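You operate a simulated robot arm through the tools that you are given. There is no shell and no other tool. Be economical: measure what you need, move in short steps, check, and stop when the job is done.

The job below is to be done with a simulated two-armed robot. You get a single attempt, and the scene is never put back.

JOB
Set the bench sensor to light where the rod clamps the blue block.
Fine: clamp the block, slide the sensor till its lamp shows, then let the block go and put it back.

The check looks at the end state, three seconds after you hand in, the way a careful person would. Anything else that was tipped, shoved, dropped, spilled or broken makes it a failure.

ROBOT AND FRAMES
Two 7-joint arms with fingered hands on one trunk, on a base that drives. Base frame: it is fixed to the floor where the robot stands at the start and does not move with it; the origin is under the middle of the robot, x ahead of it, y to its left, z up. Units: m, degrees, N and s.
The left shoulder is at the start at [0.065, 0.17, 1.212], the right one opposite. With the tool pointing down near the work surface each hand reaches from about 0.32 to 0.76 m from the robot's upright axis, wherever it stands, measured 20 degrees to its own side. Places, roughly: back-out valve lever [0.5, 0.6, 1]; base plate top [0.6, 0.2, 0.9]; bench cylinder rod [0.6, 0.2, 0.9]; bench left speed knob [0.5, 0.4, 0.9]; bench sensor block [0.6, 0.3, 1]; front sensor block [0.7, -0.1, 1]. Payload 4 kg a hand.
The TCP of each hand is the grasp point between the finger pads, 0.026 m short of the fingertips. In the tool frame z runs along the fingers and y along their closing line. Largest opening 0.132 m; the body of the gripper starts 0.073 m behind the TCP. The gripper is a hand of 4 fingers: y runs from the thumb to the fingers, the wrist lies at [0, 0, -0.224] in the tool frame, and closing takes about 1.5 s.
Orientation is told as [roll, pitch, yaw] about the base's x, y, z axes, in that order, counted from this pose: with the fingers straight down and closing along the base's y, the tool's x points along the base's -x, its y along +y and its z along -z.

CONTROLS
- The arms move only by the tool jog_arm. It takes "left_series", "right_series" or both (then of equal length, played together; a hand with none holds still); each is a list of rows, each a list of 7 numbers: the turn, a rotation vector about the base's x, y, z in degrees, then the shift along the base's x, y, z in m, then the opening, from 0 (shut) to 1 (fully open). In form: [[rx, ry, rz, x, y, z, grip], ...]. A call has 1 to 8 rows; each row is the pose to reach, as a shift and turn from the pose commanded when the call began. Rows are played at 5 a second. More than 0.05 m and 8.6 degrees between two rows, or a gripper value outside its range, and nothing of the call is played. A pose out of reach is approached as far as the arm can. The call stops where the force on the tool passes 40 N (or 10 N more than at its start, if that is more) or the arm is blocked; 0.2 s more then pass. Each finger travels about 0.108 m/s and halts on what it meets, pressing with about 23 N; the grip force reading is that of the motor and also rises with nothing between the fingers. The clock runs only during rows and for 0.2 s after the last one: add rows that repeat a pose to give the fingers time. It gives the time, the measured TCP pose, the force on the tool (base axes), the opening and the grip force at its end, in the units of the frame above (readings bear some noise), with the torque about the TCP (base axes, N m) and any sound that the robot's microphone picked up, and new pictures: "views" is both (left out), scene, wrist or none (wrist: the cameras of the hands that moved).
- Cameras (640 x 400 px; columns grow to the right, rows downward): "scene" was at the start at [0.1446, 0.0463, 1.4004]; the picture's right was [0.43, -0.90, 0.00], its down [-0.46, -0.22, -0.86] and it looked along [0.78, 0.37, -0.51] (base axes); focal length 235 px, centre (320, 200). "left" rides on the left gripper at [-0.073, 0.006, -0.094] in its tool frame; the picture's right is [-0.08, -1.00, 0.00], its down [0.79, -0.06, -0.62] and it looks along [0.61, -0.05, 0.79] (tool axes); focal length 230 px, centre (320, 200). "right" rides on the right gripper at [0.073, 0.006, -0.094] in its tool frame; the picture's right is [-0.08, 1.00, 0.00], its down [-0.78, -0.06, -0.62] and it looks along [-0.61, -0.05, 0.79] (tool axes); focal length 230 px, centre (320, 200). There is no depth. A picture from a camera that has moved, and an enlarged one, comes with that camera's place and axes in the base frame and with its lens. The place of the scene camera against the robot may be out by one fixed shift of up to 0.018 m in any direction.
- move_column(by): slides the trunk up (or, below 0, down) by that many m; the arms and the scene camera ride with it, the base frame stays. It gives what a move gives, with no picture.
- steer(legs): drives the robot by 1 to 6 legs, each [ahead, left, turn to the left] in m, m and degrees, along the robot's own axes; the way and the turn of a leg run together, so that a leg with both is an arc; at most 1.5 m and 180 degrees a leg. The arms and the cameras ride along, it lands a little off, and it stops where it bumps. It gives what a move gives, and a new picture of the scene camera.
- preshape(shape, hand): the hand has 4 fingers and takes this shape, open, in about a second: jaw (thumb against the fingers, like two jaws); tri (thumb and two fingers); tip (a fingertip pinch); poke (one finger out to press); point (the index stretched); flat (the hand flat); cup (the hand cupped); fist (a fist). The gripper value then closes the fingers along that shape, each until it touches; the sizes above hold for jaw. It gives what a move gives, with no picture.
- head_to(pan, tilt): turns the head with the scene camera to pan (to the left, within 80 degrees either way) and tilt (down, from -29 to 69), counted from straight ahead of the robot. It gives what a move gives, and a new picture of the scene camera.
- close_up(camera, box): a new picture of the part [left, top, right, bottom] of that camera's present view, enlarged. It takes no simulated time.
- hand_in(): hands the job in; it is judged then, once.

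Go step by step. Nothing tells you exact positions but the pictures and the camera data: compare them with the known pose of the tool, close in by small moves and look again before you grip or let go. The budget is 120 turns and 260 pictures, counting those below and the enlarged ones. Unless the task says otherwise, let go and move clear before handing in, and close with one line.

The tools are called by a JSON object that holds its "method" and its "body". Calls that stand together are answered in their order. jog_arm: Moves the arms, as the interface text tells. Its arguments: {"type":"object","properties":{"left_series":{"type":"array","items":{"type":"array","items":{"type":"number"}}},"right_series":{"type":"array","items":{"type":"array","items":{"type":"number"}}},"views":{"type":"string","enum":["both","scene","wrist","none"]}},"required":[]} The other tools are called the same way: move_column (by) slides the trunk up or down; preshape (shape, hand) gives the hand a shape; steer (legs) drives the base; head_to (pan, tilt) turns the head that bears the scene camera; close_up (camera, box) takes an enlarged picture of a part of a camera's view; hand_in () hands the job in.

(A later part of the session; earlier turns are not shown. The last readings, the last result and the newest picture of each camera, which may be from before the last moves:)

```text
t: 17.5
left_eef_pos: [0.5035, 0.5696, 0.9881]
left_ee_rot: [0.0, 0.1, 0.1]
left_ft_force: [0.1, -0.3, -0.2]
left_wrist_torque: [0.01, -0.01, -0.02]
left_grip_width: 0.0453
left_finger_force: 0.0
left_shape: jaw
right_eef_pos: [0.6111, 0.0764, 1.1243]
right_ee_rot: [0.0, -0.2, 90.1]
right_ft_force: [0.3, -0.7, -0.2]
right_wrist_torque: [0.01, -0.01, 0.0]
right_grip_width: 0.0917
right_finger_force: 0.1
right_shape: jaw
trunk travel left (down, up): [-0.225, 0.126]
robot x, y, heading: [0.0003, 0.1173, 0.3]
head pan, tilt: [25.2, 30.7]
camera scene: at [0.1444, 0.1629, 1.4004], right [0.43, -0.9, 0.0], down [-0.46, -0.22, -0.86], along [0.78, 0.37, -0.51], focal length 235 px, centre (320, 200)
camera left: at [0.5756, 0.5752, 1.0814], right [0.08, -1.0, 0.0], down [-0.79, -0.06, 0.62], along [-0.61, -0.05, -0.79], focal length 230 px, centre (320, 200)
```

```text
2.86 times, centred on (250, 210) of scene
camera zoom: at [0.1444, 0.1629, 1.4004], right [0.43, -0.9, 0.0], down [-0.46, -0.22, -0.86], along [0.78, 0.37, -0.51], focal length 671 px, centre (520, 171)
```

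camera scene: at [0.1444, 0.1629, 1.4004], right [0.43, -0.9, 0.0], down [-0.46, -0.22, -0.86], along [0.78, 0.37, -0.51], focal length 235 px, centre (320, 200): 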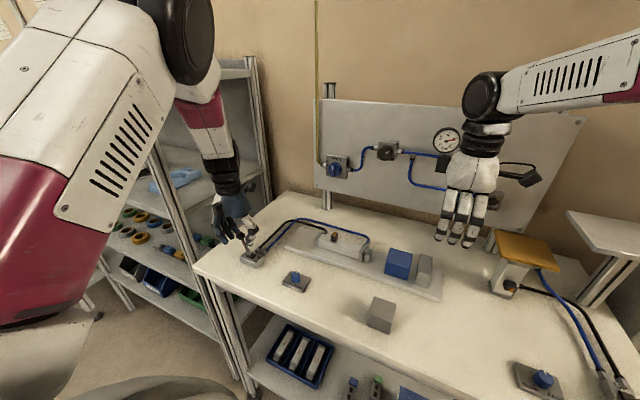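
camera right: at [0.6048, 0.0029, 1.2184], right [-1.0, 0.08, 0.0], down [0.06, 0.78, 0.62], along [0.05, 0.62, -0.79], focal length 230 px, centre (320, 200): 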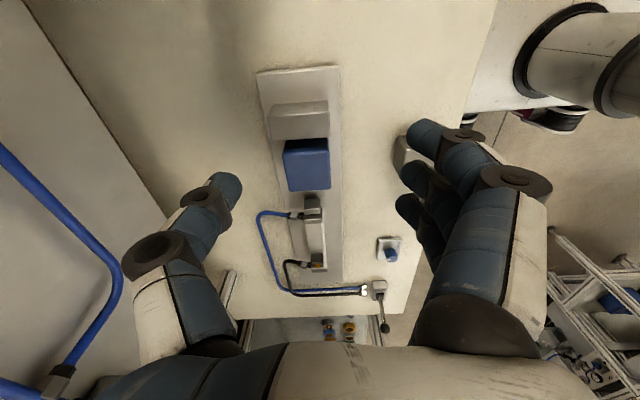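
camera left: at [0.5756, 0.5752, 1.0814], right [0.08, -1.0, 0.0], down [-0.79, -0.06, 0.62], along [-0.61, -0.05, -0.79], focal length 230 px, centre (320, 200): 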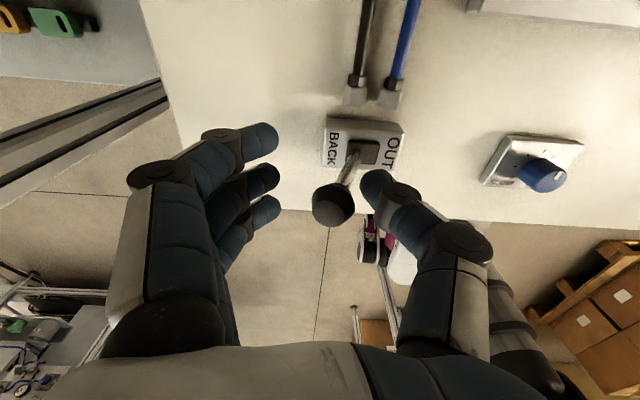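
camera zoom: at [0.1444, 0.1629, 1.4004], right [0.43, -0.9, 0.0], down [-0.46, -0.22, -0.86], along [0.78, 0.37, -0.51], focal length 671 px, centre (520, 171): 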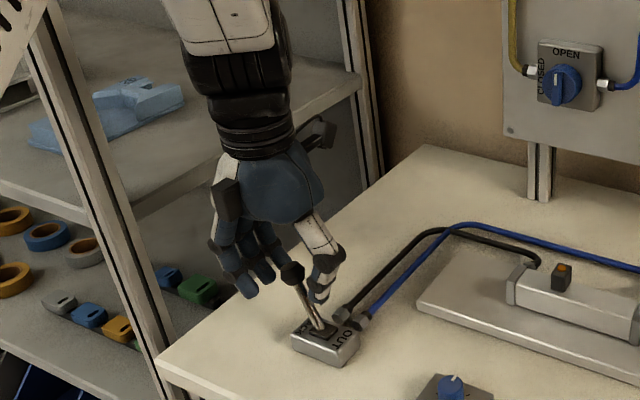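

The knob sits between thumb and fingers. Pushing it toward -y (OUT) in short steps.

{"method": "jog_arm", "body": {"left_series": [[0, 0, 0, 0, -0.015, 0, 0.34], [0, 0, 0, 0, -0.025, 0, 0.34], [0, 0, 0, 0, -0.035, 0, 0.34], [0, 0, 0, 0, -0.045, 0, 0.34], [0, 0, 0, 0, -0.055, 0, 0.34], [0, 0, 0, 0, -0.065, 0, 0.34], [0, 0, 0, 0, -0.065, 0, 0.34]]}}

{"method": "close_up", "body": {"camera": "right", "box": [240, 80, 440, 320]}}

```text
t: 19.1
left_eef_pos: [0.5028, 0.505, 0.9898]
left_ee_rot: [0.0, 0.0, 0.0]
left_ft_force: [0.8, -0.7, -0.3]
left_wrist_torque: [0.04, 0.01, 0.0]
left_grip_width: 0.0453
left_finger_force: 0.2
left_shape: jaw
right_eef_pos: [0.6106, 0.0761, 1.1255]
right_ee_rot: [0.2, -0.1, 90.0]
right_ft_force: [0.7, 0.1, 0.7]
right_wrist_torque: [0.0, 0.01, 0.03]
right_grip_width: 0.0921
right_finger_force: 0.1
right_shape: jaw
trunk travel left (down, up): [-0.225, 0.126]
robot x, y, heading: [0.0025, 0.1175, 0.2]
head pan, tilt: [25.2, 30.7]
camera scene: at [0.1443, 0.163, 1.4004], right [0.43, -0.9, 0.0], down [-0.46, -0.22, -0.86], along [0.78, 0.37, -0.51], focal length 235 px, centre (320, 200)
camera left: at [0.5752, 0.5109, 1.0827], right [0.08, -1.0, 0.0], down [-0.79, -0.06, 0.62], along [-0.61, -0.05, -0.79], focal length 230 px, centre (320, 200)
```

scene: 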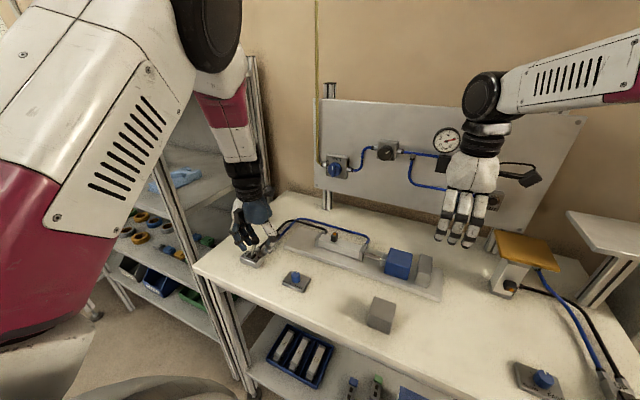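
left: 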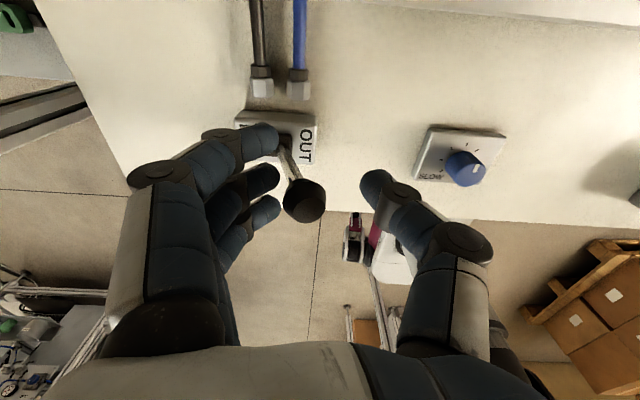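

```text
1.67 times, centred on (340, 200) of right
camera zoom: at [0.6051, 0.0034, 1.2181], right [-1.0, 0.08, 0.0], down [0.06, 0.78, 0.62], along [0.05, 0.62, -0.79], focal length 384 px, centre (287, 200)
```

zoom: 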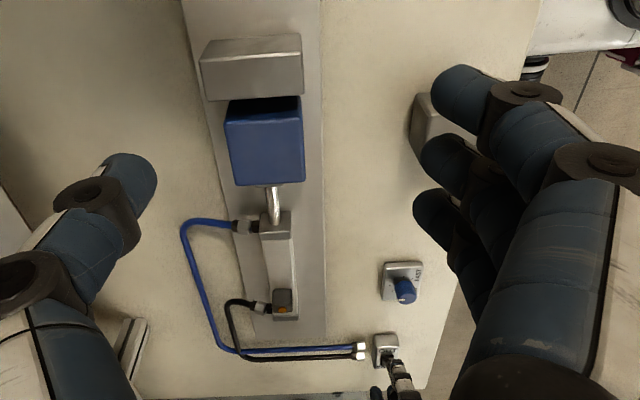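

The rod is out and the block sits against the stop. I'll check the clamp and the lamp state closely.

{"method": "close_up", "body": {"camera": "scene", "box": [310, 220, 450, 300]}}

{"method": "close_up", "body": {"camera": "scene", "box": [310, 222, 380, 266]}}

{"method": "close_up", "body": {"camera": "right", "box": [280, 190, 350, 280]}}

```text
4.57 times, centred on (380, 260) of scene
camera zoom: at [0.1443, 0.163, 1.4004], right [0.43, -0.9, 0.0], down [-0.46, -0.22, -0.86], along [0.78, 0.37, -0.51], focal length 1073 px, centre (46, -74)
```

zoom: 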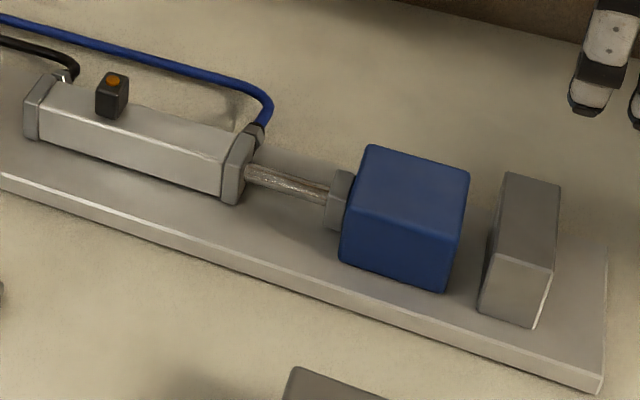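

```text
9.09 times, centred on (345, 244) of scene
camera zoom: at [0.1443, 0.163, 1.4004], right [0.43, -0.9, 0.0], down [-0.46, -0.22, -0.86], along [0.78, 0.37, -0.51], focal length 2134 px, centre (93, -200)
```

zoom: 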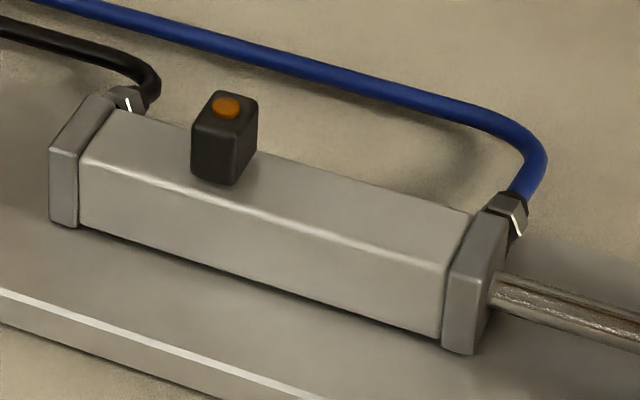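

```text
4.44 times, centred on (315, 235) of right
camera zoom: at [0.6051, 0.0034, 1.2181], right [-1.0, 0.08, 0.0], down [0.06, 0.78, 0.62], along [0.05, 0.62, -0.79], focal length 1022 px, centre (342, 44)
```

zoom: 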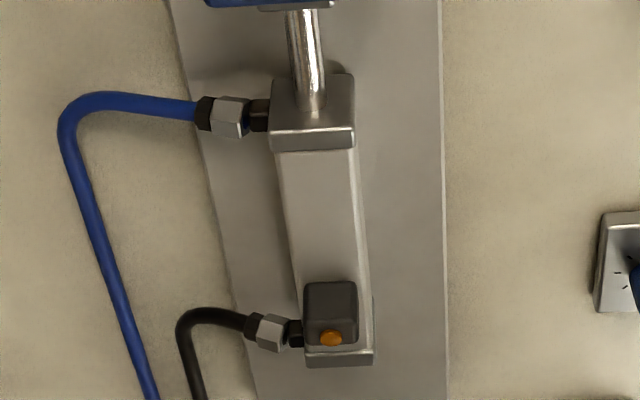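

There still seems to be a small gap between block and stop, so the rod may be moving slowly. Let some time pass and look again.

{"method": "jog_arm", "body": {"left_series": [[0, 0, 0, 0, 0.005, 0, 0.34], [0, 0, 0, 0, 0.01, 0, 0.4], [0, 0, 0, 0, 0.01, 0, 0.45], [0, 0, 0, 0, 0.01, 0, 0.5], [0, 0, 0, 0, 0.01, 0, 0.5], [0, 0, 0, 0, 0.01, 0, 0.5], [0, 0, 0, 0, 0.01, 0, 0.5], [0, 0, 0, 0, 0.01, 0, 0.5]], "views": "wrist"}}

{"method": "close_up", "body": {"camera": "scene", "box": [310, 220, 450, 300]}}

```text
t: 20.9
left_eef_pos: [0.5025, 0.5151, 0.9914]
left_ee_rot: [0.0, 0.0, 0.1]
left_ft_force: [0.5, -0.1, 0.0]
left_wrist_torque: [0.02, 0.02, 0.07]
left_grip_width: 0.0651
left_finger_force: 0.1
left_shape: jaw
right_eef_pos: [0.6095, 0.0763, 1.1254]
right_ee_rot: [0.0, -0.1, 90.0]
right_ft_force: [-0.7, -0.7, 0.2]
right_wrist_torque: [0.0, -0.02, 0.01]
right_grip_width: 0.0919
right_finger_force: 0.1
right_shape: jaw
trunk travel left (down, up): [-0.225, 0.126]
robot x, y, heading: [-0.0029, 0.1164, 0.2]
head pan, tilt: [25.2, 30.7]
camera left: at [0.576, 0.521, 1.083], right [0.08, -1.0, 0.0], down [-0.79, -0.06, 0.62], along [-0.61, -0.05, -0.79], focal length 230 px, centre (320, 200)
```

left: 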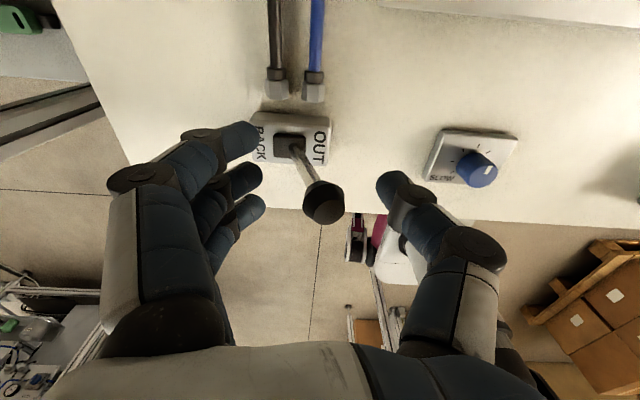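

```text
4.57 times, centred on (380, 260) of scene
camera zoom: at [0.1443, 0.1628, 1.4004], right [0.43, -0.9, 0.0], down [-0.46, -0.22, -0.86], along [0.78, 0.37, -0.51], focal length 1073 px, centre (46, -74)
```

zoom: 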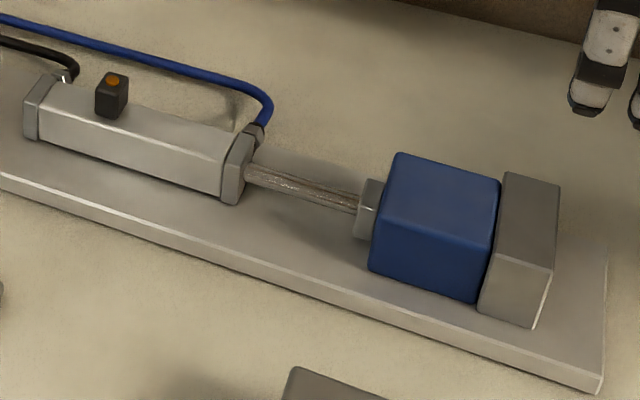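

The block is now firmly clamped against the stop. The sensor is near (0.637, 0.348), its top about 0.97, and the lamp is at about one fixed dull orange so far. Moving the left hand above it.

{"method": "jog_arm", "body": {"left_series": [[0, 0, 0, 0, 0, 0.03, 0.5], [0, 0, 0, 0, 0, 0.07, 0.5], [0, 0, 0, 0, 0, 0.105, 0.5], [0, 0, 0, 0.03, -0.035, 0.105, 0.5], [0, 0, 0, 0.06, -0.07, 0.105, 0.5], [0, 0, 0, 0.09, -0.105, 0.105, 0.5], [0, 0, 0, 0.12, -0.14, 0.105, 0.5], [0, 0, 0, 0.1345, -0.165, 0.105, 0.5]]}}

{"method": "close_up", "body": {"camera": "left", "box": [220, 40, 420, 200]}}

{"method": "close_up", "body": {"camera": "right", "box": [240, 80, 440, 320]}}

```text
t: 22.7
left_eef_pos: [0.639, 0.347, 1.094]
left_ee_rot: [-0.1, 0.0, -0.1]
left_ft_force: [-0.8, 0.3, -0.1]
left_wrist_torque: [-0.03, 0.03, 0.01]
left_grip_width: 0.0654
left_finger_force: 0.1
left_shape: jaw
right_eef_pos: [0.6102, 0.0757, 1.1245]
right_ee_rot: [0.1, -0.1, 90.2]
right_ft_force: [-0.3, -0.2, -0.3]
right_wrist_torque: [0.03, -0.01, 0.01]
right_grip_width: 0.0919
right_finger_force: 0.1
right_shape: jaw
trunk travel left (down, up): [-0.225, 0.126]
robot x, y, heading: [0.0002, 0.1139, 0.0]
head pan, tilt: [25.2, 30.7]
camera scene: at [0.1445, 0.1624, 1.4004], right [0.43, -0.9, 0.0], down [-0.46, -0.22, -0.86], along [0.78, 0.37, -0.51], focal length 235 px, centre (320, 200)
camera left: at [0.712, 0.3533, 1.1865], right [0.08, -1.0, 0.0], down [-0.79, -0.06, 0.62], along [-0.61, -0.05, -0.79], focal length 230 px, centre (320, 200)
```

scene: 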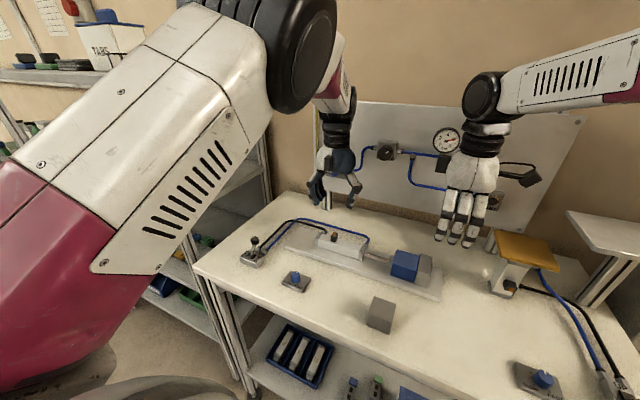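
left: 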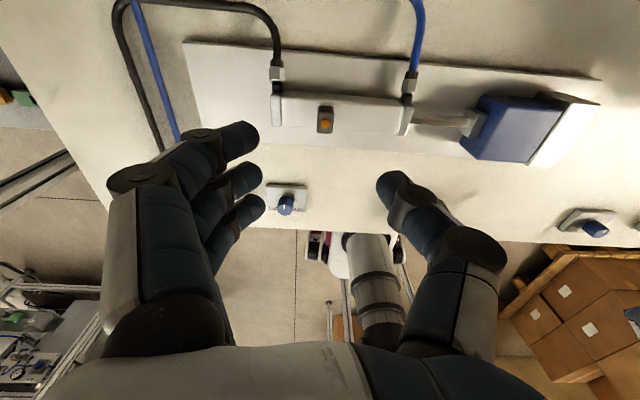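

```text
2.50 times, centred on (320, 120) of left
camera zoom: at [0.712, 0.3533, 1.1865], right [0.08, -1.0, 0.0], down [-0.79, -0.06, 0.62], along [-0.61, -0.05, -0.79], focal length 575 px, centre (320, 400)
```

zoom: 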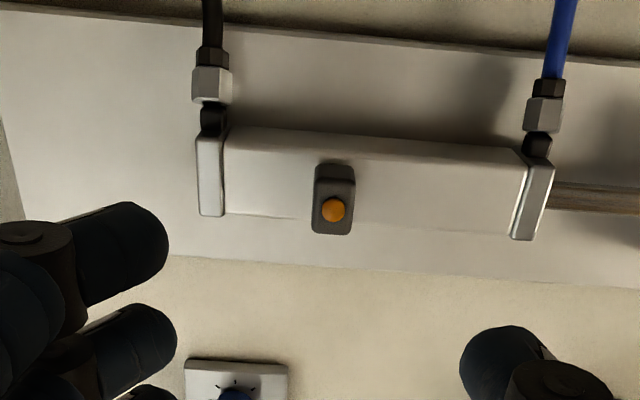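

```text
1.67 times, centred on (340, 200) of right
camera zoom: at [0.6053, 0.0028, 1.2179], right [-1.0, 0.08, 0.0], down [0.06, 0.78, 0.62], along [0.05, 0.62, -0.79], focal length 384 px, centre (287, 200)
```

zoom: 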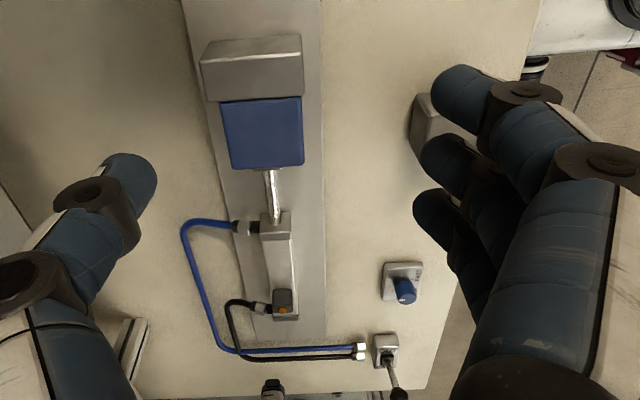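

The sensor is at (0.637, 0.343), only about 0.015 m wide, and the tube runs from y 0.263 to 0.385. I'll narrow the fingers and descend around the sensor, stopping just above the tube.

{"method": "jog_arm", "body": {"left_series": [[0, 0, 0, -0.001, -0.004, 0, 0.34], [0, 0, 0, -0.001, -0.004, -0.03, 0.34], [0, 0, 0, -0.001, -0.004, -0.06, 0.34], [0, 0, 0, -0.001, -0.004, -0.085, 0.34], [0, 0, 0, -0.001, -0.004, -0.1, 0.34], [0, 0, 0, -0.001, -0.004, -0.107, 0.34], [0, 0, 0, -0.001, -0.004, -0.107, 0.34]]}}

{"method": "close_up", "body": {"camera": "left", "box": [180, 80, 460, 260]}}

{"method": "close_up", "body": {"camera": "scene", "box": [290, 180, 410, 270]}}

{"method": "close_up", "body": {"camera": "right", "box": [270, 180, 370, 300]}}

```text
t: 24.3
left_eef_pos: [0.6353, 0.3472, 0.9874]
left_ee_rot: [0.0, 0.0, 0.1]
left_ft_force: [0.8, 0.0, 0.7]
left_wrist_torque: [-0.01, 0.02, -0.03]
left_grip_width: 0.0452
left_finger_force: 0.1
left_shape: jaw
right_eef_pos: [0.6093, 0.077, 1.1241]
right_ee_rot: [0.2, 0.0, 90.2]
right_ft_force: [-0.1, 0.1, -1.0]
right_wrist_torque: [0.03, -0.02, 0.01]
right_grip_width: 0.0925
right_finger_force: 0.0
right_shape: jaw
trunk travel left (down, up): [-0.225, 0.126]
robot x, y, heading: [-0.0013, 0.1138, 0.0]
head pan, tilt: [25.2, 30.7]
camera scene: at [0.1443, 0.1628, 1.4004], right [0.43, -0.9, 0.0], down [-0.46, -0.22, -0.86], along [0.78, 0.37, -0.51], focal length 235 px, centre (320, 200)
camera left: at [0.7099, 0.3538, 1.0798], right [0.08, -1.0, 0.0], down [-0.79, -0.06, 0.62], along [-0.61, -0.05, -0.79], focal length 230 px, centre (320, 200)
```

scene: 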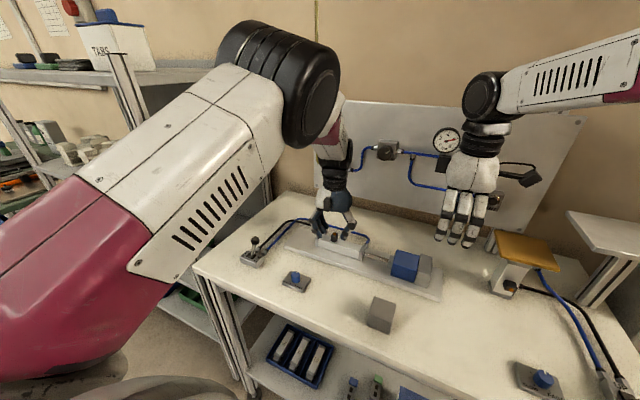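
left: 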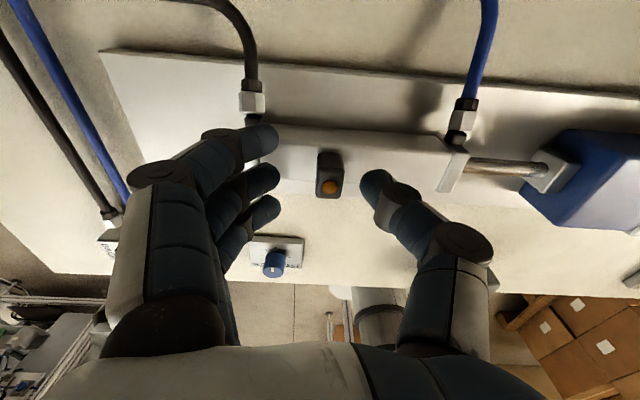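

```text
2.22 times, centred on (320, 170) of left
camera zoom: at [0.7099, 0.3538, 1.0798], right [0.08, -1.0, 0.0], down [-0.79, -0.06, 0.62], along [-0.61, -0.05, -0.79], focal length 511 px, centre (320, 267)
```

zoom: 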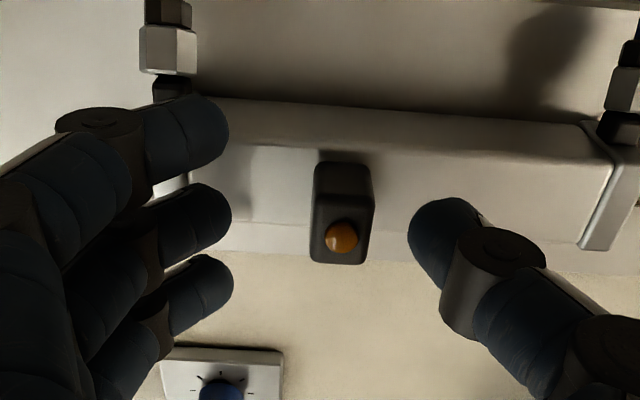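

```text
4.44 times, centred on (350, 225) of scene
camera zoom: at [0.1443, 0.1628, 1.4004], right [0.43, -0.9, 0.0], down [-0.46, -0.22, -0.86], along [0.78, 0.37, -0.51], focal length 1043 px, centre (187, 89)
```

zoom: 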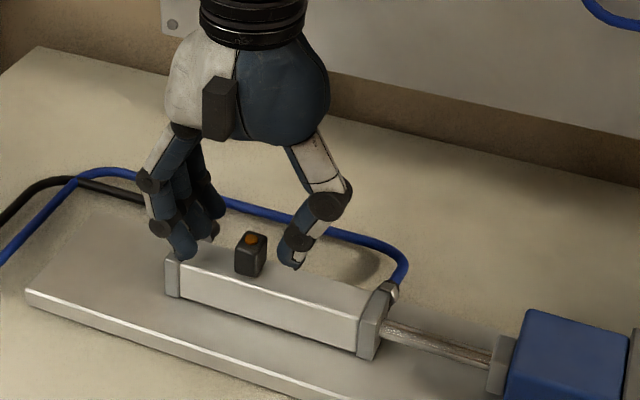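

```text
3.33 times, centred on (320, 240) of right
camera zoom: at [0.6051, 0.0032, 1.2182], right [-1.0, 0.08, 0.0], down [0.06, 0.78, 0.62], along [0.05, 0.62, -0.79], focal length 767 px, centre (320, 67)
```

zoom: 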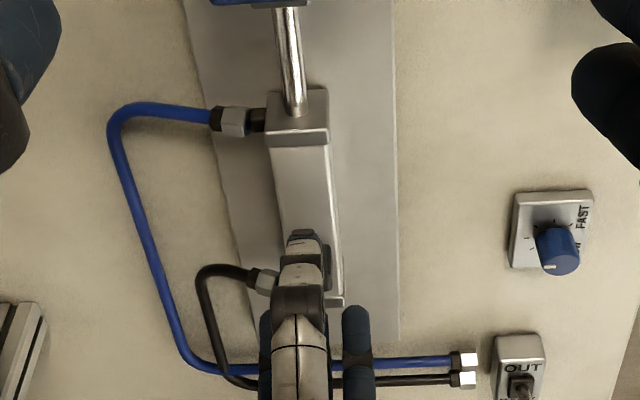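

Sensor top is 0.973 and the fingertips are beside it. Going 4 mm lower and moving up until the fingers touch the sensor.

{"method": "jog_arm", "body": {"left_series": [[0, 0, 0, 0.002, -0.004, -0.004, 0.34], [0, 0, 0, 0.002, -0.01, -0.005, 0.34], [0, 0, 0, 0.002, -0.016, -0.005, 0.34], [0, 0, 0, 0.002, -0.022, -0.005, 0.34], [0, 0, 0, 0.002, -0.026, -0.005, 0.34], [0, 0, 0, 0.002, -0.026, -0.005, 0.34]], "views": "none"}}

{"method": "close_up", "body": {"camera": "left", "box": [180, 80, 460, 260]}}

{"method": "close_up", "body": {"camera": "scene", "box": [310, 200, 390, 260]}}

```text
t: 25.7
left_eef_pos: [0.6378, 0.3207, 0.9821]
left_ee_rot: [-0.1, -0.1, 0.1]
left_ft_force: [1.2, 0.9, -0.2]
left_wrist_torque: [-0.03, -0.04, -0.01]
left_grip_width: 0.0459
left_finger_force: 0.0
left_shape: jaw
right_eef_pos: [0.6103, 0.0775, 1.1251]
right_ee_rot: [0.2, -0.1, 90.1]
right_ft_force: [0.5, 0.3, 0.1]
right_wrist_torque: [0.01, 0.02, -0.02]
right_grip_width: 0.0921
right_finger_force: 0.0
right_shape: jaw
trunk travel left (down, up): [-0.225, 0.126]
robot x, y, heading: [-0.0009, 0.1153, -0.0]
head pan, tilt: [25.2, 30.7]
```

```text
2.22 times, centred on (320, 170) of left
camera zoom: at [0.7117, 0.3265, 1.0753], right [0.08, -1.0, 0.0], down [-0.79, -0.06, 0.62], along [-0.61, -0.05, -0.79], focal length 511 px, centre (320, 267)
```

zoom: 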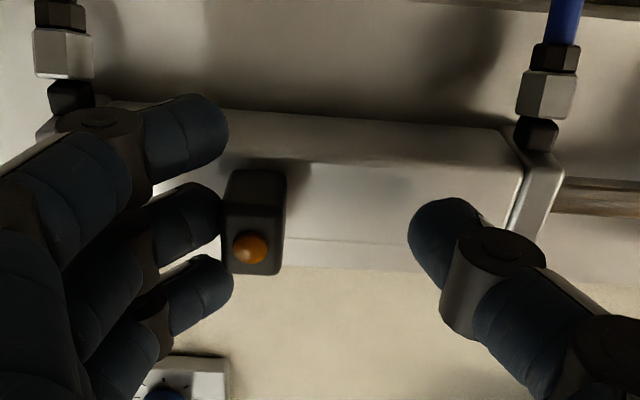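

```text
6.67 times, centred on (350, 230) of scene
camera zoom: at [0.1444, 0.1629, 1.4004], right [0.43, -0.9, 0.0], down [-0.46, -0.22, -0.86], along [0.78, 0.37, -0.51], focal length 1565 px, centre (120, 0)
```

zoom: 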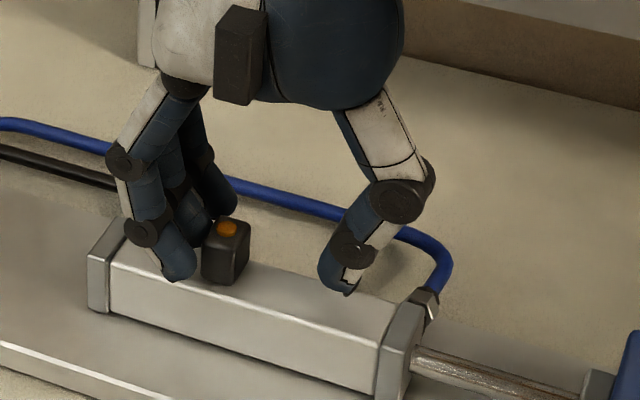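

Fingers now touch the sensor (lamp at y≈0.338). Sliding it in small steps and watching the lamp.

{"method": "jog_arm", "body": {"left_series": [[0, 0, 0, 0, -0.003, 0, 0.34], [0, 0, 0, 0, -0.006, 0, 0.34], [0, 0, 0, 0, -0.006, 0, 0.34]], "views": "none"}}

{"method": "close_up", "body": {"camera": "left", "box": [240, 120, 400, 220]}}

{"method": "jog_arm", "body": {"left_series": [[0, 0, 0, 0, -0.002, 0, 0.34], [0, 0, 0, 0, -0.005, 0, 0.34], [0, 0, 0, 0, -0.005, 0, 0.34]], "views": "none"}}

{"method": "close_up", "body": {"camera": "left", "box": [240, 120, 400, 220]}}

```text
t: 26.5
left_eef_pos: [0.639, 0.3147, 0.9828]
left_ee_rot: [0.1, -0.1, 0.0]
left_ft_force: [-0.7, 1.2, -0.2]
left_wrist_torque: [0.02, 0.0, -0.01]
left_grip_width: 0.046
left_finger_force: 0.0
left_shape: jaw
right_eef_pos: [0.6101, 0.0761, 1.1233]
right_ee_rot: [0.1, -0.1, 90.1]
right_ft_force: [0.3, 0.1, 0.4]
right_wrist_torque: [0.0, 0.0, -0.03]
right_grip_width: 0.0919
right_finger_force: 0.0
right_shape: jaw
trunk travel left (down, up): [-0.225, 0.126]
robot x, y, heading: [-0.0047, 0.113, 0.2]
head pan, tilt: [25.2, 30.7]
```

```text
4.00 times, centred on (320, 170) of left
camera zoom: at [0.7118, 0.3206, 1.0761], right [0.08, -1.0, 0.0], down [-0.79, -0.06, 0.62], along [-0.61, -0.05, -0.79], focal length 920 px, centre (320, 320)
```

zoom: 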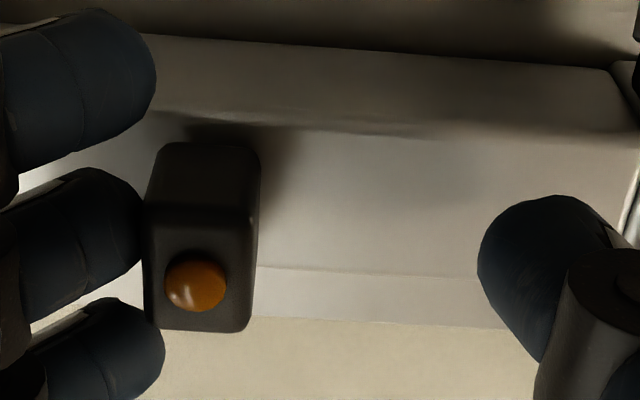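

```text
t: 27.3
left_eef_pos: [0.6382, 0.3099, 0.9824]
left_ee_rot: [0.1, 0.0, -0.1]
left_ft_force: [0.3, 0.3, 0.9]
left_wrist_torque: [0.04, 0.0, 0.0]
left_grip_width: 0.0457
left_finger_force: 0.0
left_shape: jaw
right_eef_pos: [0.6103, 0.0751, 1.124]
right_ee_rot: [0.1, -0.2, 90.1]
right_ft_force: [0.7, -0.3, -0.5]
right_wrist_torque: [0.04, -0.02, -0.01]
right_grip_width: 0.0922
right_finger_force: 0.1
right_shape: jaw
trunk travel left (down, up): [-0.225, 0.126]
robot x, y, heading: [0.0004, 0.117, 0.0]
head pan, tilt: [25.2, 30.7]
```

```text
4.00 times, centred on (320, 170) of left
camera zoom: at [0.7115, 0.3156, 1.0753], right [0.08, -1.0, 0.0], down [-0.79, -0.06, 0.62], along [-0.61, -0.05, -0.79], focal length 920 px, centre (320, 320)
```

zoom: 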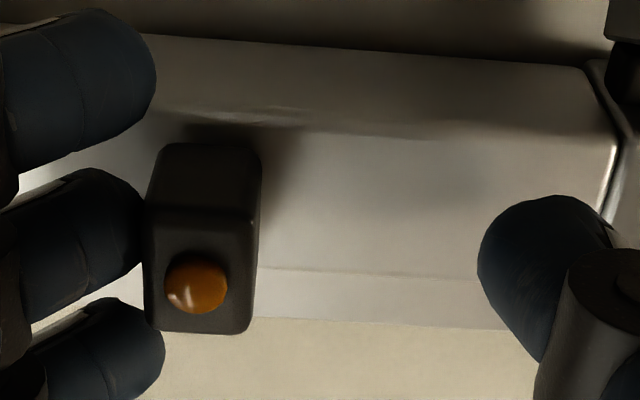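

Sensor moves smoothly, still unlit (y≈0.327). Continuing in small steps.

{"method": "jog_arm", "body": {"left_series": [[0, 0, 0, 0, -0.002, 0, 0.34], [0, 0, 0, 0, -0.004, 0, 0.34], [0, 0, 0, 0, -0.004, 0, 0.34]], "views": "none"}}

{"method": "close_up", "body": {"camera": "left", "box": [240, 120, 400, 220]}}

{"method": "jog_arm", "body": {"left_series": [[0, 0, 0, 0, -0.002, 0, 0.34], [0, 0, 0, 0, -0.004, 0, 0.34], [0, 0, 0, 0, -0.004, 0, 0.34]], "views": "none"}}

{"method": "close_up", "body": {"camera": "left", "box": [240, 120, 400, 220]}}

```text
t: 28.1
left_eef_pos: [0.6398, 0.3051, 0.9832]
left_ee_rot: [-0.1, 0.0, 0.0]
left_ft_force: [0.0, 1.1, -0.5]
left_wrist_torque: [0.01, -0.01, -0.02]
left_grip_width: 0.0457
left_finger_force: 0.1
left_shape: jaw
right_eef_pos: [0.6119, 0.0754, 1.1234]
right_ee_rot: [0.1, -0.1, 90.1]
right_ft_force: [-0.2, 0.6, -0.1]
right_wrist_torque: [-0.02, 0.04, -0.02]
right_grip_width: 0.0919
right_finger_force: 0.0
right_shape: jaw
trunk travel left (down, up): [-0.225, 0.126]
robot x, y, heading: [0.0025, 0.1176, 0.0]
head pan, tilt: [25.2, 30.7]
```

```text
4.00 times, centred on (320, 170) of left
camera zoom: at [0.7119, 0.3114, 1.0756], right [0.08, -1.0, 0.0], down [-0.79, -0.06, 0.62], along [-0.61, -0.05, -0.79], focal length 920 px, centre (320, 320)
```

zoom: 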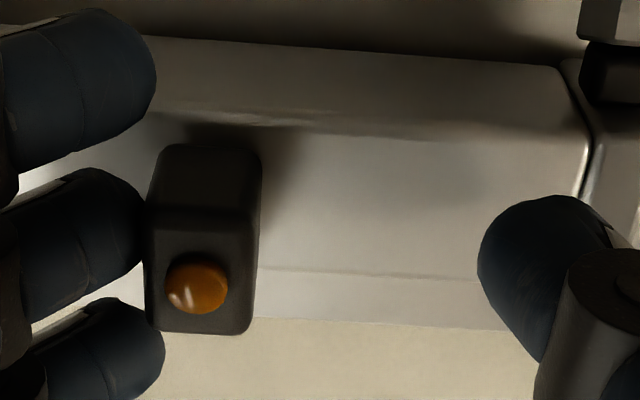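

```text
t: 28.9
left_eef_pos: [0.6393, 0.3004, 0.9818]
left_ee_rot: [0.1, -0.1, 0.1]
left_ft_force: [-0.7, 1.6, -0.1]
left_wrist_torque: [0.01, 0.01, 0.04]
left_grip_width: 0.0458
left_finger_force: 0.0
left_shape: jaw
right_eef_pos: [0.6103, 0.0763, 1.124]
right_ee_rot: [0.2, -0.1, 90.1]
right_ft_force: [-0.4, 0.2, 0.9]
right_wrist_torque: [0.02, 0.01, 0.0]
right_grip_width: 0.0922
right_finger_force: 0.1
right_shape: jaw
trunk travel left (down, up): [-0.225, 0.126]
robot x, y, heading: [0.0019, 0.1155, -0.1]
head pan, tilt: [25.2, 30.7]
```

```text
4.00 times, centred on (320, 170) of left
camera zoom: at [0.7119, 0.3068, 1.0752], right [0.08, -1.0, 0.0], down [-0.79, -0.06, 0.62], along [-0.61, -0.05, -0.79], focal length 920 px, centre (320, 320)
```

zoom: 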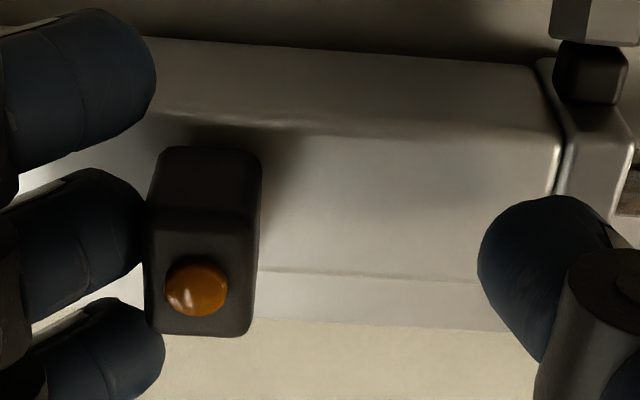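

Still unlit at y≈0.318. Continuing; the thumb is nearing the front cap, so I'll watch the force.

{"method": "jog_arm", "body": {"left_series": [[0, 0, 0, 0, -0.002, 0, 0.34], [0, 0, 0, 0, -0.004, 0, 0.34], [0, 0, 0, 0, -0.004, 0, 0.34]], "views": "none"}}

{"method": "close_up", "body": {"camera": "left", "box": [240, 120, 400, 220]}}

{"method": "close_up", "body": {"camera": "scene", "box": [310, 200, 430, 290]}}

```text
t: 29.7
left_eef_pos: [0.6386, 0.2947, 0.9816]
left_ee_rot: [-0.1, -0.1, -0.1]
left_ft_force: [0.5, 0.8, 0.9]
left_wrist_torque: [-0.01, 0.02, -0.02]
left_grip_width: 0.046
left_finger_force: 0.2
left_shape: jaw
right_eef_pos: [0.6102, 0.0767, 1.1253]
right_ee_rot: [0.2, -0.1, 90.1]
right_ft_force: [0.6, -0.4, 0.5]
right_wrist_torque: [-0.01, -0.02, -0.01]
right_grip_width: 0.0923
right_finger_force: 0.1
right_shape: jaw
trunk travel left (down, up): [-0.225, 0.126]
robot x, y, heading: [0.0014, 0.1177, 0.5]
head pan, tilt: [25.2, 30.7]
```

```text
4.00 times, centred on (320, 170) of left
camera zoom: at [0.7119, 0.3024, 1.0749], right [0.08, -1.0, 0.0], down [-0.79, -0.06, 0.62], along [-0.61, -0.05, -0.79], focal length 920 px, centre (320, 320)
```

zoom: 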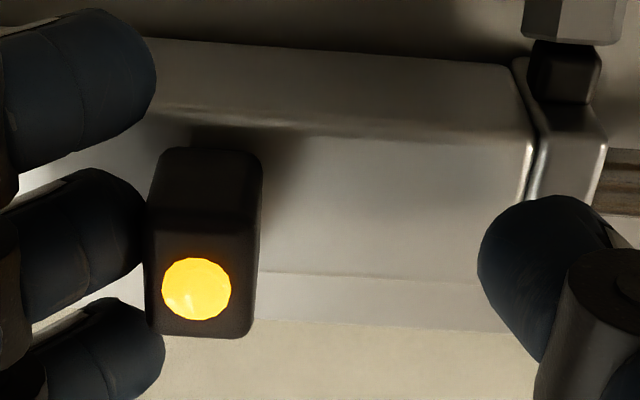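

```text
4.44 times, centred on (370, 245) of scene
camera zoom: at [0.1442, 0.1629, 1.4004], right [0.43, -0.9, 0.0], down [-0.46, -0.22, -0.86], along [0.78, 0.37, -0.51], focal length 1043 px, centre (98, 0)
```

zoom: 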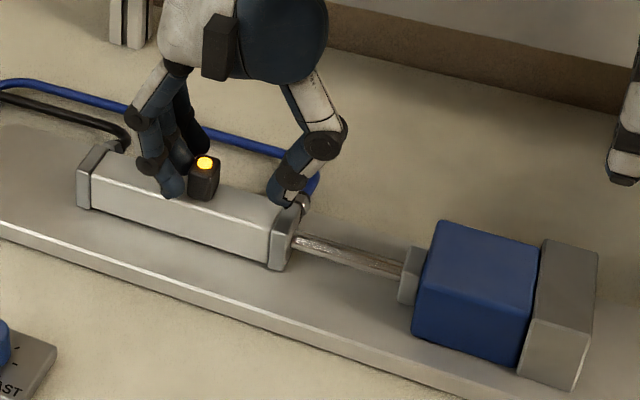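

The lamp is lit. I'm just inside the near edge of its window, so I'll go 2 mm deeper for margin and confirm it stays lit.

{"method": "jog_arm", "body": {"left_series": [[0, 0, 0, 0, -0.001, 0, 0.34], [0, 0, 0, 0, -0.002, 0, 0.34], [0, 0, 0, 0, -0.002, 0, 0.34]], "views": "none"}}

{"method": "close_up", "body": {"camera": "left", "box": [240, 120, 400, 220]}}

```text
t: 30.5
left_eef_pos: [0.6394, 0.2943, 0.983]
left_ee_rot: [-0.1, 0.0, 0.1]
left_ft_force: [0.0, 0.2, 0.7]
left_wrist_torque: [-0.01, 0.04, -0.01]
left_grip_width: 0.0456
left_finger_force: 0.1
left_shape: jaw
right_eef_pos: [0.6114, 0.0764, 1.1248]
right_ee_rot: [0.2, -0.1, 90.1]
right_ft_force: [0.1, 0.0, -0.6]
right_wrist_torque: [0.0, 0.01, 0.0]
right_grip_width: 0.0922
right_finger_force: 0.2
right_shape: jaw
trunk travel left (down, up): [-0.225, 0.126]
robot x, y, heading: [-0.0034, 0.1162, -0.1]
head pan, tilt: [25.2, 30.7]
```

```text
4.00 times, centred on (320, 170) of left
camera zoom: at [0.7114, 0.3011, 1.0755], right [0.08, -1.0, 0.0], down [-0.79, -0.06, 0.62], along [-0.61, -0.05, -0.79], focal length 920 px, centre (320, 320)
```

zoom: 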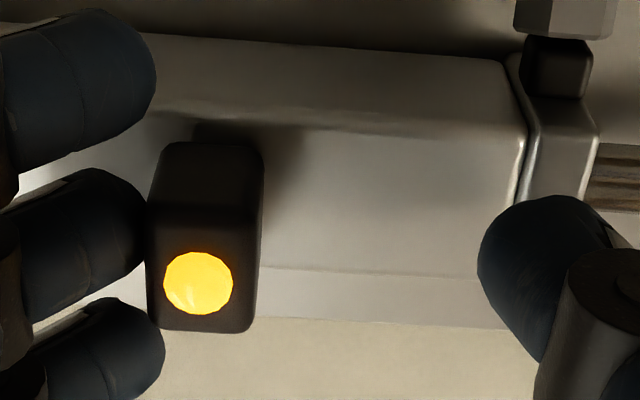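

Still lit, so the sensor stays here. Backing the fingers off evenly, then lifting clear and checking that the lamp still shows.

{"method": "jog_arm", "body": {"left_series": [[0, 0, 0, 0, 0.004, 0, 0.34], [0, 0, 0, 0, 0.009, 0, 0.34], [0, 0, 0, 0, 0.011, 0, 0.34], [0, 0, 0, 0, 0.011, 0.03, 0.34], [0, 0, 0, 0, 0.011, 0.07, 0.34], [0, 0, 0, 0, 0.011, 0.11, 0.34], [0, 0, 0, 0, 0.011, 0.11, 0.34]], "views": "scene"}}

{"method": "close_up", "body": {"camera": "left", "box": [220, 40, 500, 200]}}

```text
t: 32.1
left_eef_pos: [0.6396, 0.3077, 1.0919]
left_ee_rot: [0.0, 0.1, 0.1]
left_ft_force: [0.3, 0.3, -0.3]
left_wrist_torque: [0.02, -0.01, 0.0]
left_grip_width: 0.0454
left_finger_force: 0.0
left_shape: jaw
right_eef_pos: [0.6106, 0.0766, 1.1259]
right_ee_rot: [0.1, -0.1, 90.2]
right_ft_force: [0.0, -0.4, 0.5]
right_wrist_torque: [-0.02, 0.0, 0.0]
right_grip_width: 0.0919
right_finger_force: 0.2
right_shape: jaw
trunk travel left (down, up): [-0.225, 0.126]
robot x, y, heading: [-0.0002, 0.1151, 0.0]
head pan, tilt: [25.2, 30.7]
camera scene: at [0.1448, 0.1628, 1.4003], right [0.43, -0.9, 0.0], down [-0.46, -0.22, -0.86], along [0.78, 0.37, -0.51], focal length 235 px, centre (320, 200)
```

scene: 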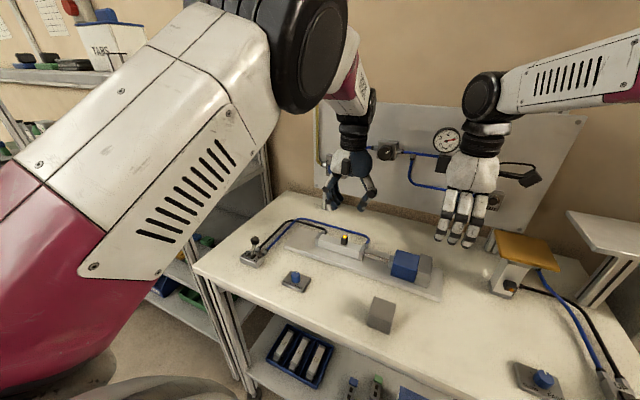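

```text
2.29 times, centred on (360, 120) of left
camera zoom: at [0.7125, 0.3136, 1.1852], right [0.08, -1.0, 0.0], down [-0.78, -0.06, 0.62], along [-0.61, -0.05, -0.79], focal length 526 px, centre (229, 383)
```

zoom: 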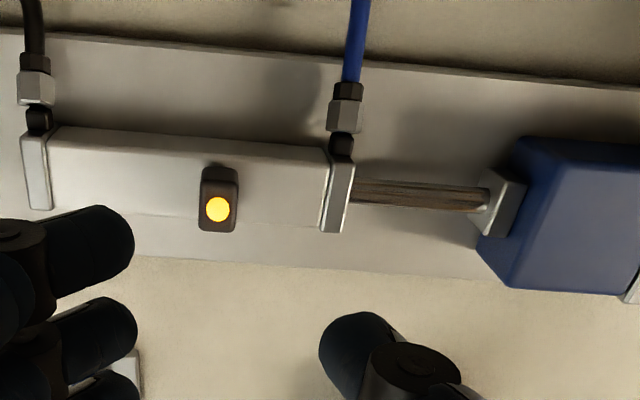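

The lamp is lit with the block clamped and the hand clear. Now taking the left hand back above the lever (knob at about (0.50, 0.513)).

{"method": "jog_arm", "body": {"left_series": [[0, 0, 0, -0.02, 0.035, 0.004, 0.5], [0, 0, 0, -0.04, 0.07, 0.004, 0.5], [0, 0, 0, -0.06, 0.105, 0.004, 0.5], [0, 0, 0, -0.085, 0.14, 0.004, 0.5], [0, 0, 0, -0.11, 0.175, 0.004, 0.5], [0, 0, 0, -0.1371, 0.206, 0.004, 0.5], [0, 0, 0, -0.1371, 0.2074, -0.03, 0.5], [0, 0, 0, -0.1371, 0.2074, -0.03, 0.5]], "views": "wrist"}}

```text
t: 33.9
left_eef_pos: [0.5007, 0.5153, 1.0603]
left_ee_rot: [0.1, -0.1, 0.0]
left_ft_force: [0.6, -0.8, -0.3]
left_wrist_torque: [-0.01, 0.03, 0.0]
left_grip_width: 0.0652
left_finger_force: 0.1
left_shape: jaw
right_eef_pos: [0.6094, 0.0756, 1.1257]
right_ee_rot: [0.0, -0.1, 90.1]
right_ft_force: [0.3, -0.3, 0.1]
right_wrist_torque: [-0.01, 0.01, 0.03]
right_grip_width: 0.0921
right_finger_force: 0.0
right_shape: jaw
trunk travel left (down, up): [-0.225, 0.126]
robot x, y, heading: [-0.0009, 0.1184, -0.2]
head pan, tilt: [25.2, 30.7]
camera left: at [0.5741, 0.5212, 1.1539], right [0.08, -1.0, 0.0], down [-0.79, -0.06, 0.62], along [-0.61, -0.05, -0.79], focal length 230 px, centre (320, 200)
```

left: 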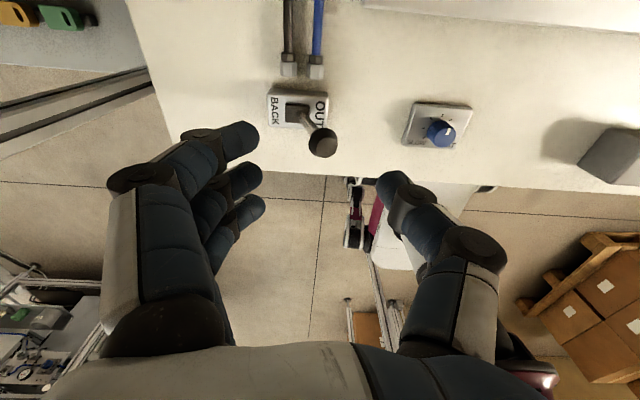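

The knob is between the fingers. Descending, then pushing it toward +y (BACK) with the thumb.

{"method": "jog_arm", "body": {"left_series": [[0, 0, 0, 0.001, 0, -0.035, 0.5], [0, 0, 0, 0.001, 0, -0.07, 0.5], [0, 0, 0, 0.001, 0.005, -0.07, 0.4], [0, 0, 0, 0.001, 0.02, -0.07, 0.34], [0, 0, 0, 0.001, 0.032, -0.07, 0.34], [0, 0, 0, 0.001, 0.044, -0.07, 0.34], [0, 0, 0, 0.001, 0.054, -0.07, 0.34], [0, 0, 0, 0.001, 0.06, -0.07, 0.34]], "views": "wrist"}}

{"method": "close_up", "body": {"camera": "scene", "box": [310, 210, 450, 300]}}

```text
t: 35.7
left_eef_pos: [0.5019, 0.574, 0.992]
left_ee_rot: [0.0, 0.0, 0.1]
left_ft_force: [0.4, -1.1, -0.8]
left_wrist_torque: [0.01, -0.03, 0.0]
left_grip_width: 0.0455
left_finger_force: 0.1
left_shape: jaw
right_eef_pos: [0.6106, 0.0758, 1.1253]
right_ee_rot: [0.2, -0.1, 90.1]
right_ft_force: [0.5, -0.9, -0.4]
right_wrist_torque: [0.01, 0.02, -0.02]
right_grip_width: 0.0919
right_finger_force: 0.0
right_shape: jaw
trunk travel left (down, up): [-0.225, 0.126]
robot x, y, heading: [0.0002, 0.1161, 0.1]
head pan, tilt: [25.2, 30.7]
camera left: at [0.5752, 0.5799, 1.0845], right [0.08, -1.0, 0.0], down [-0.79, -0.06, 0.62], along [-0.61, -0.05, -0.79], focal length 230 px, centre (320, 200)
```

left: 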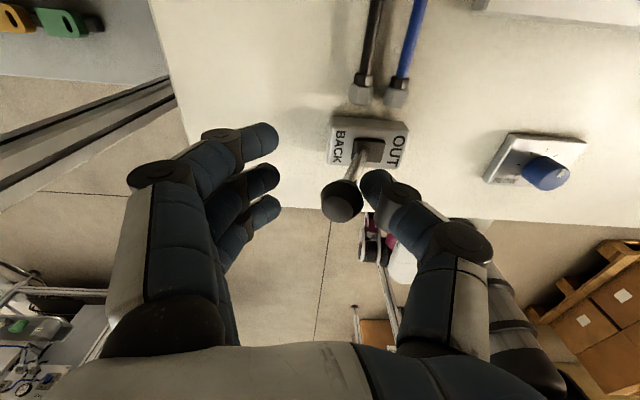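

```text
4.44 times, centred on (380, 255) of scene
camera zoom: at [0.1443, 0.1629, 1.4004], right [0.43, -0.9, 0.0], down [-0.46, -0.22, -0.86], along [0.78, 0.37, -0.51], focal length 1043 px, centre (53, -44)
```

zoom: 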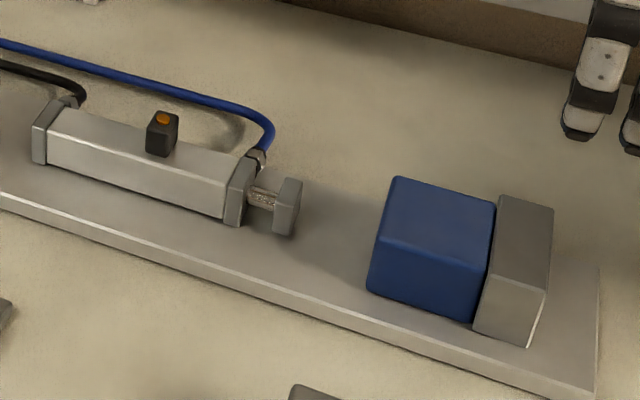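

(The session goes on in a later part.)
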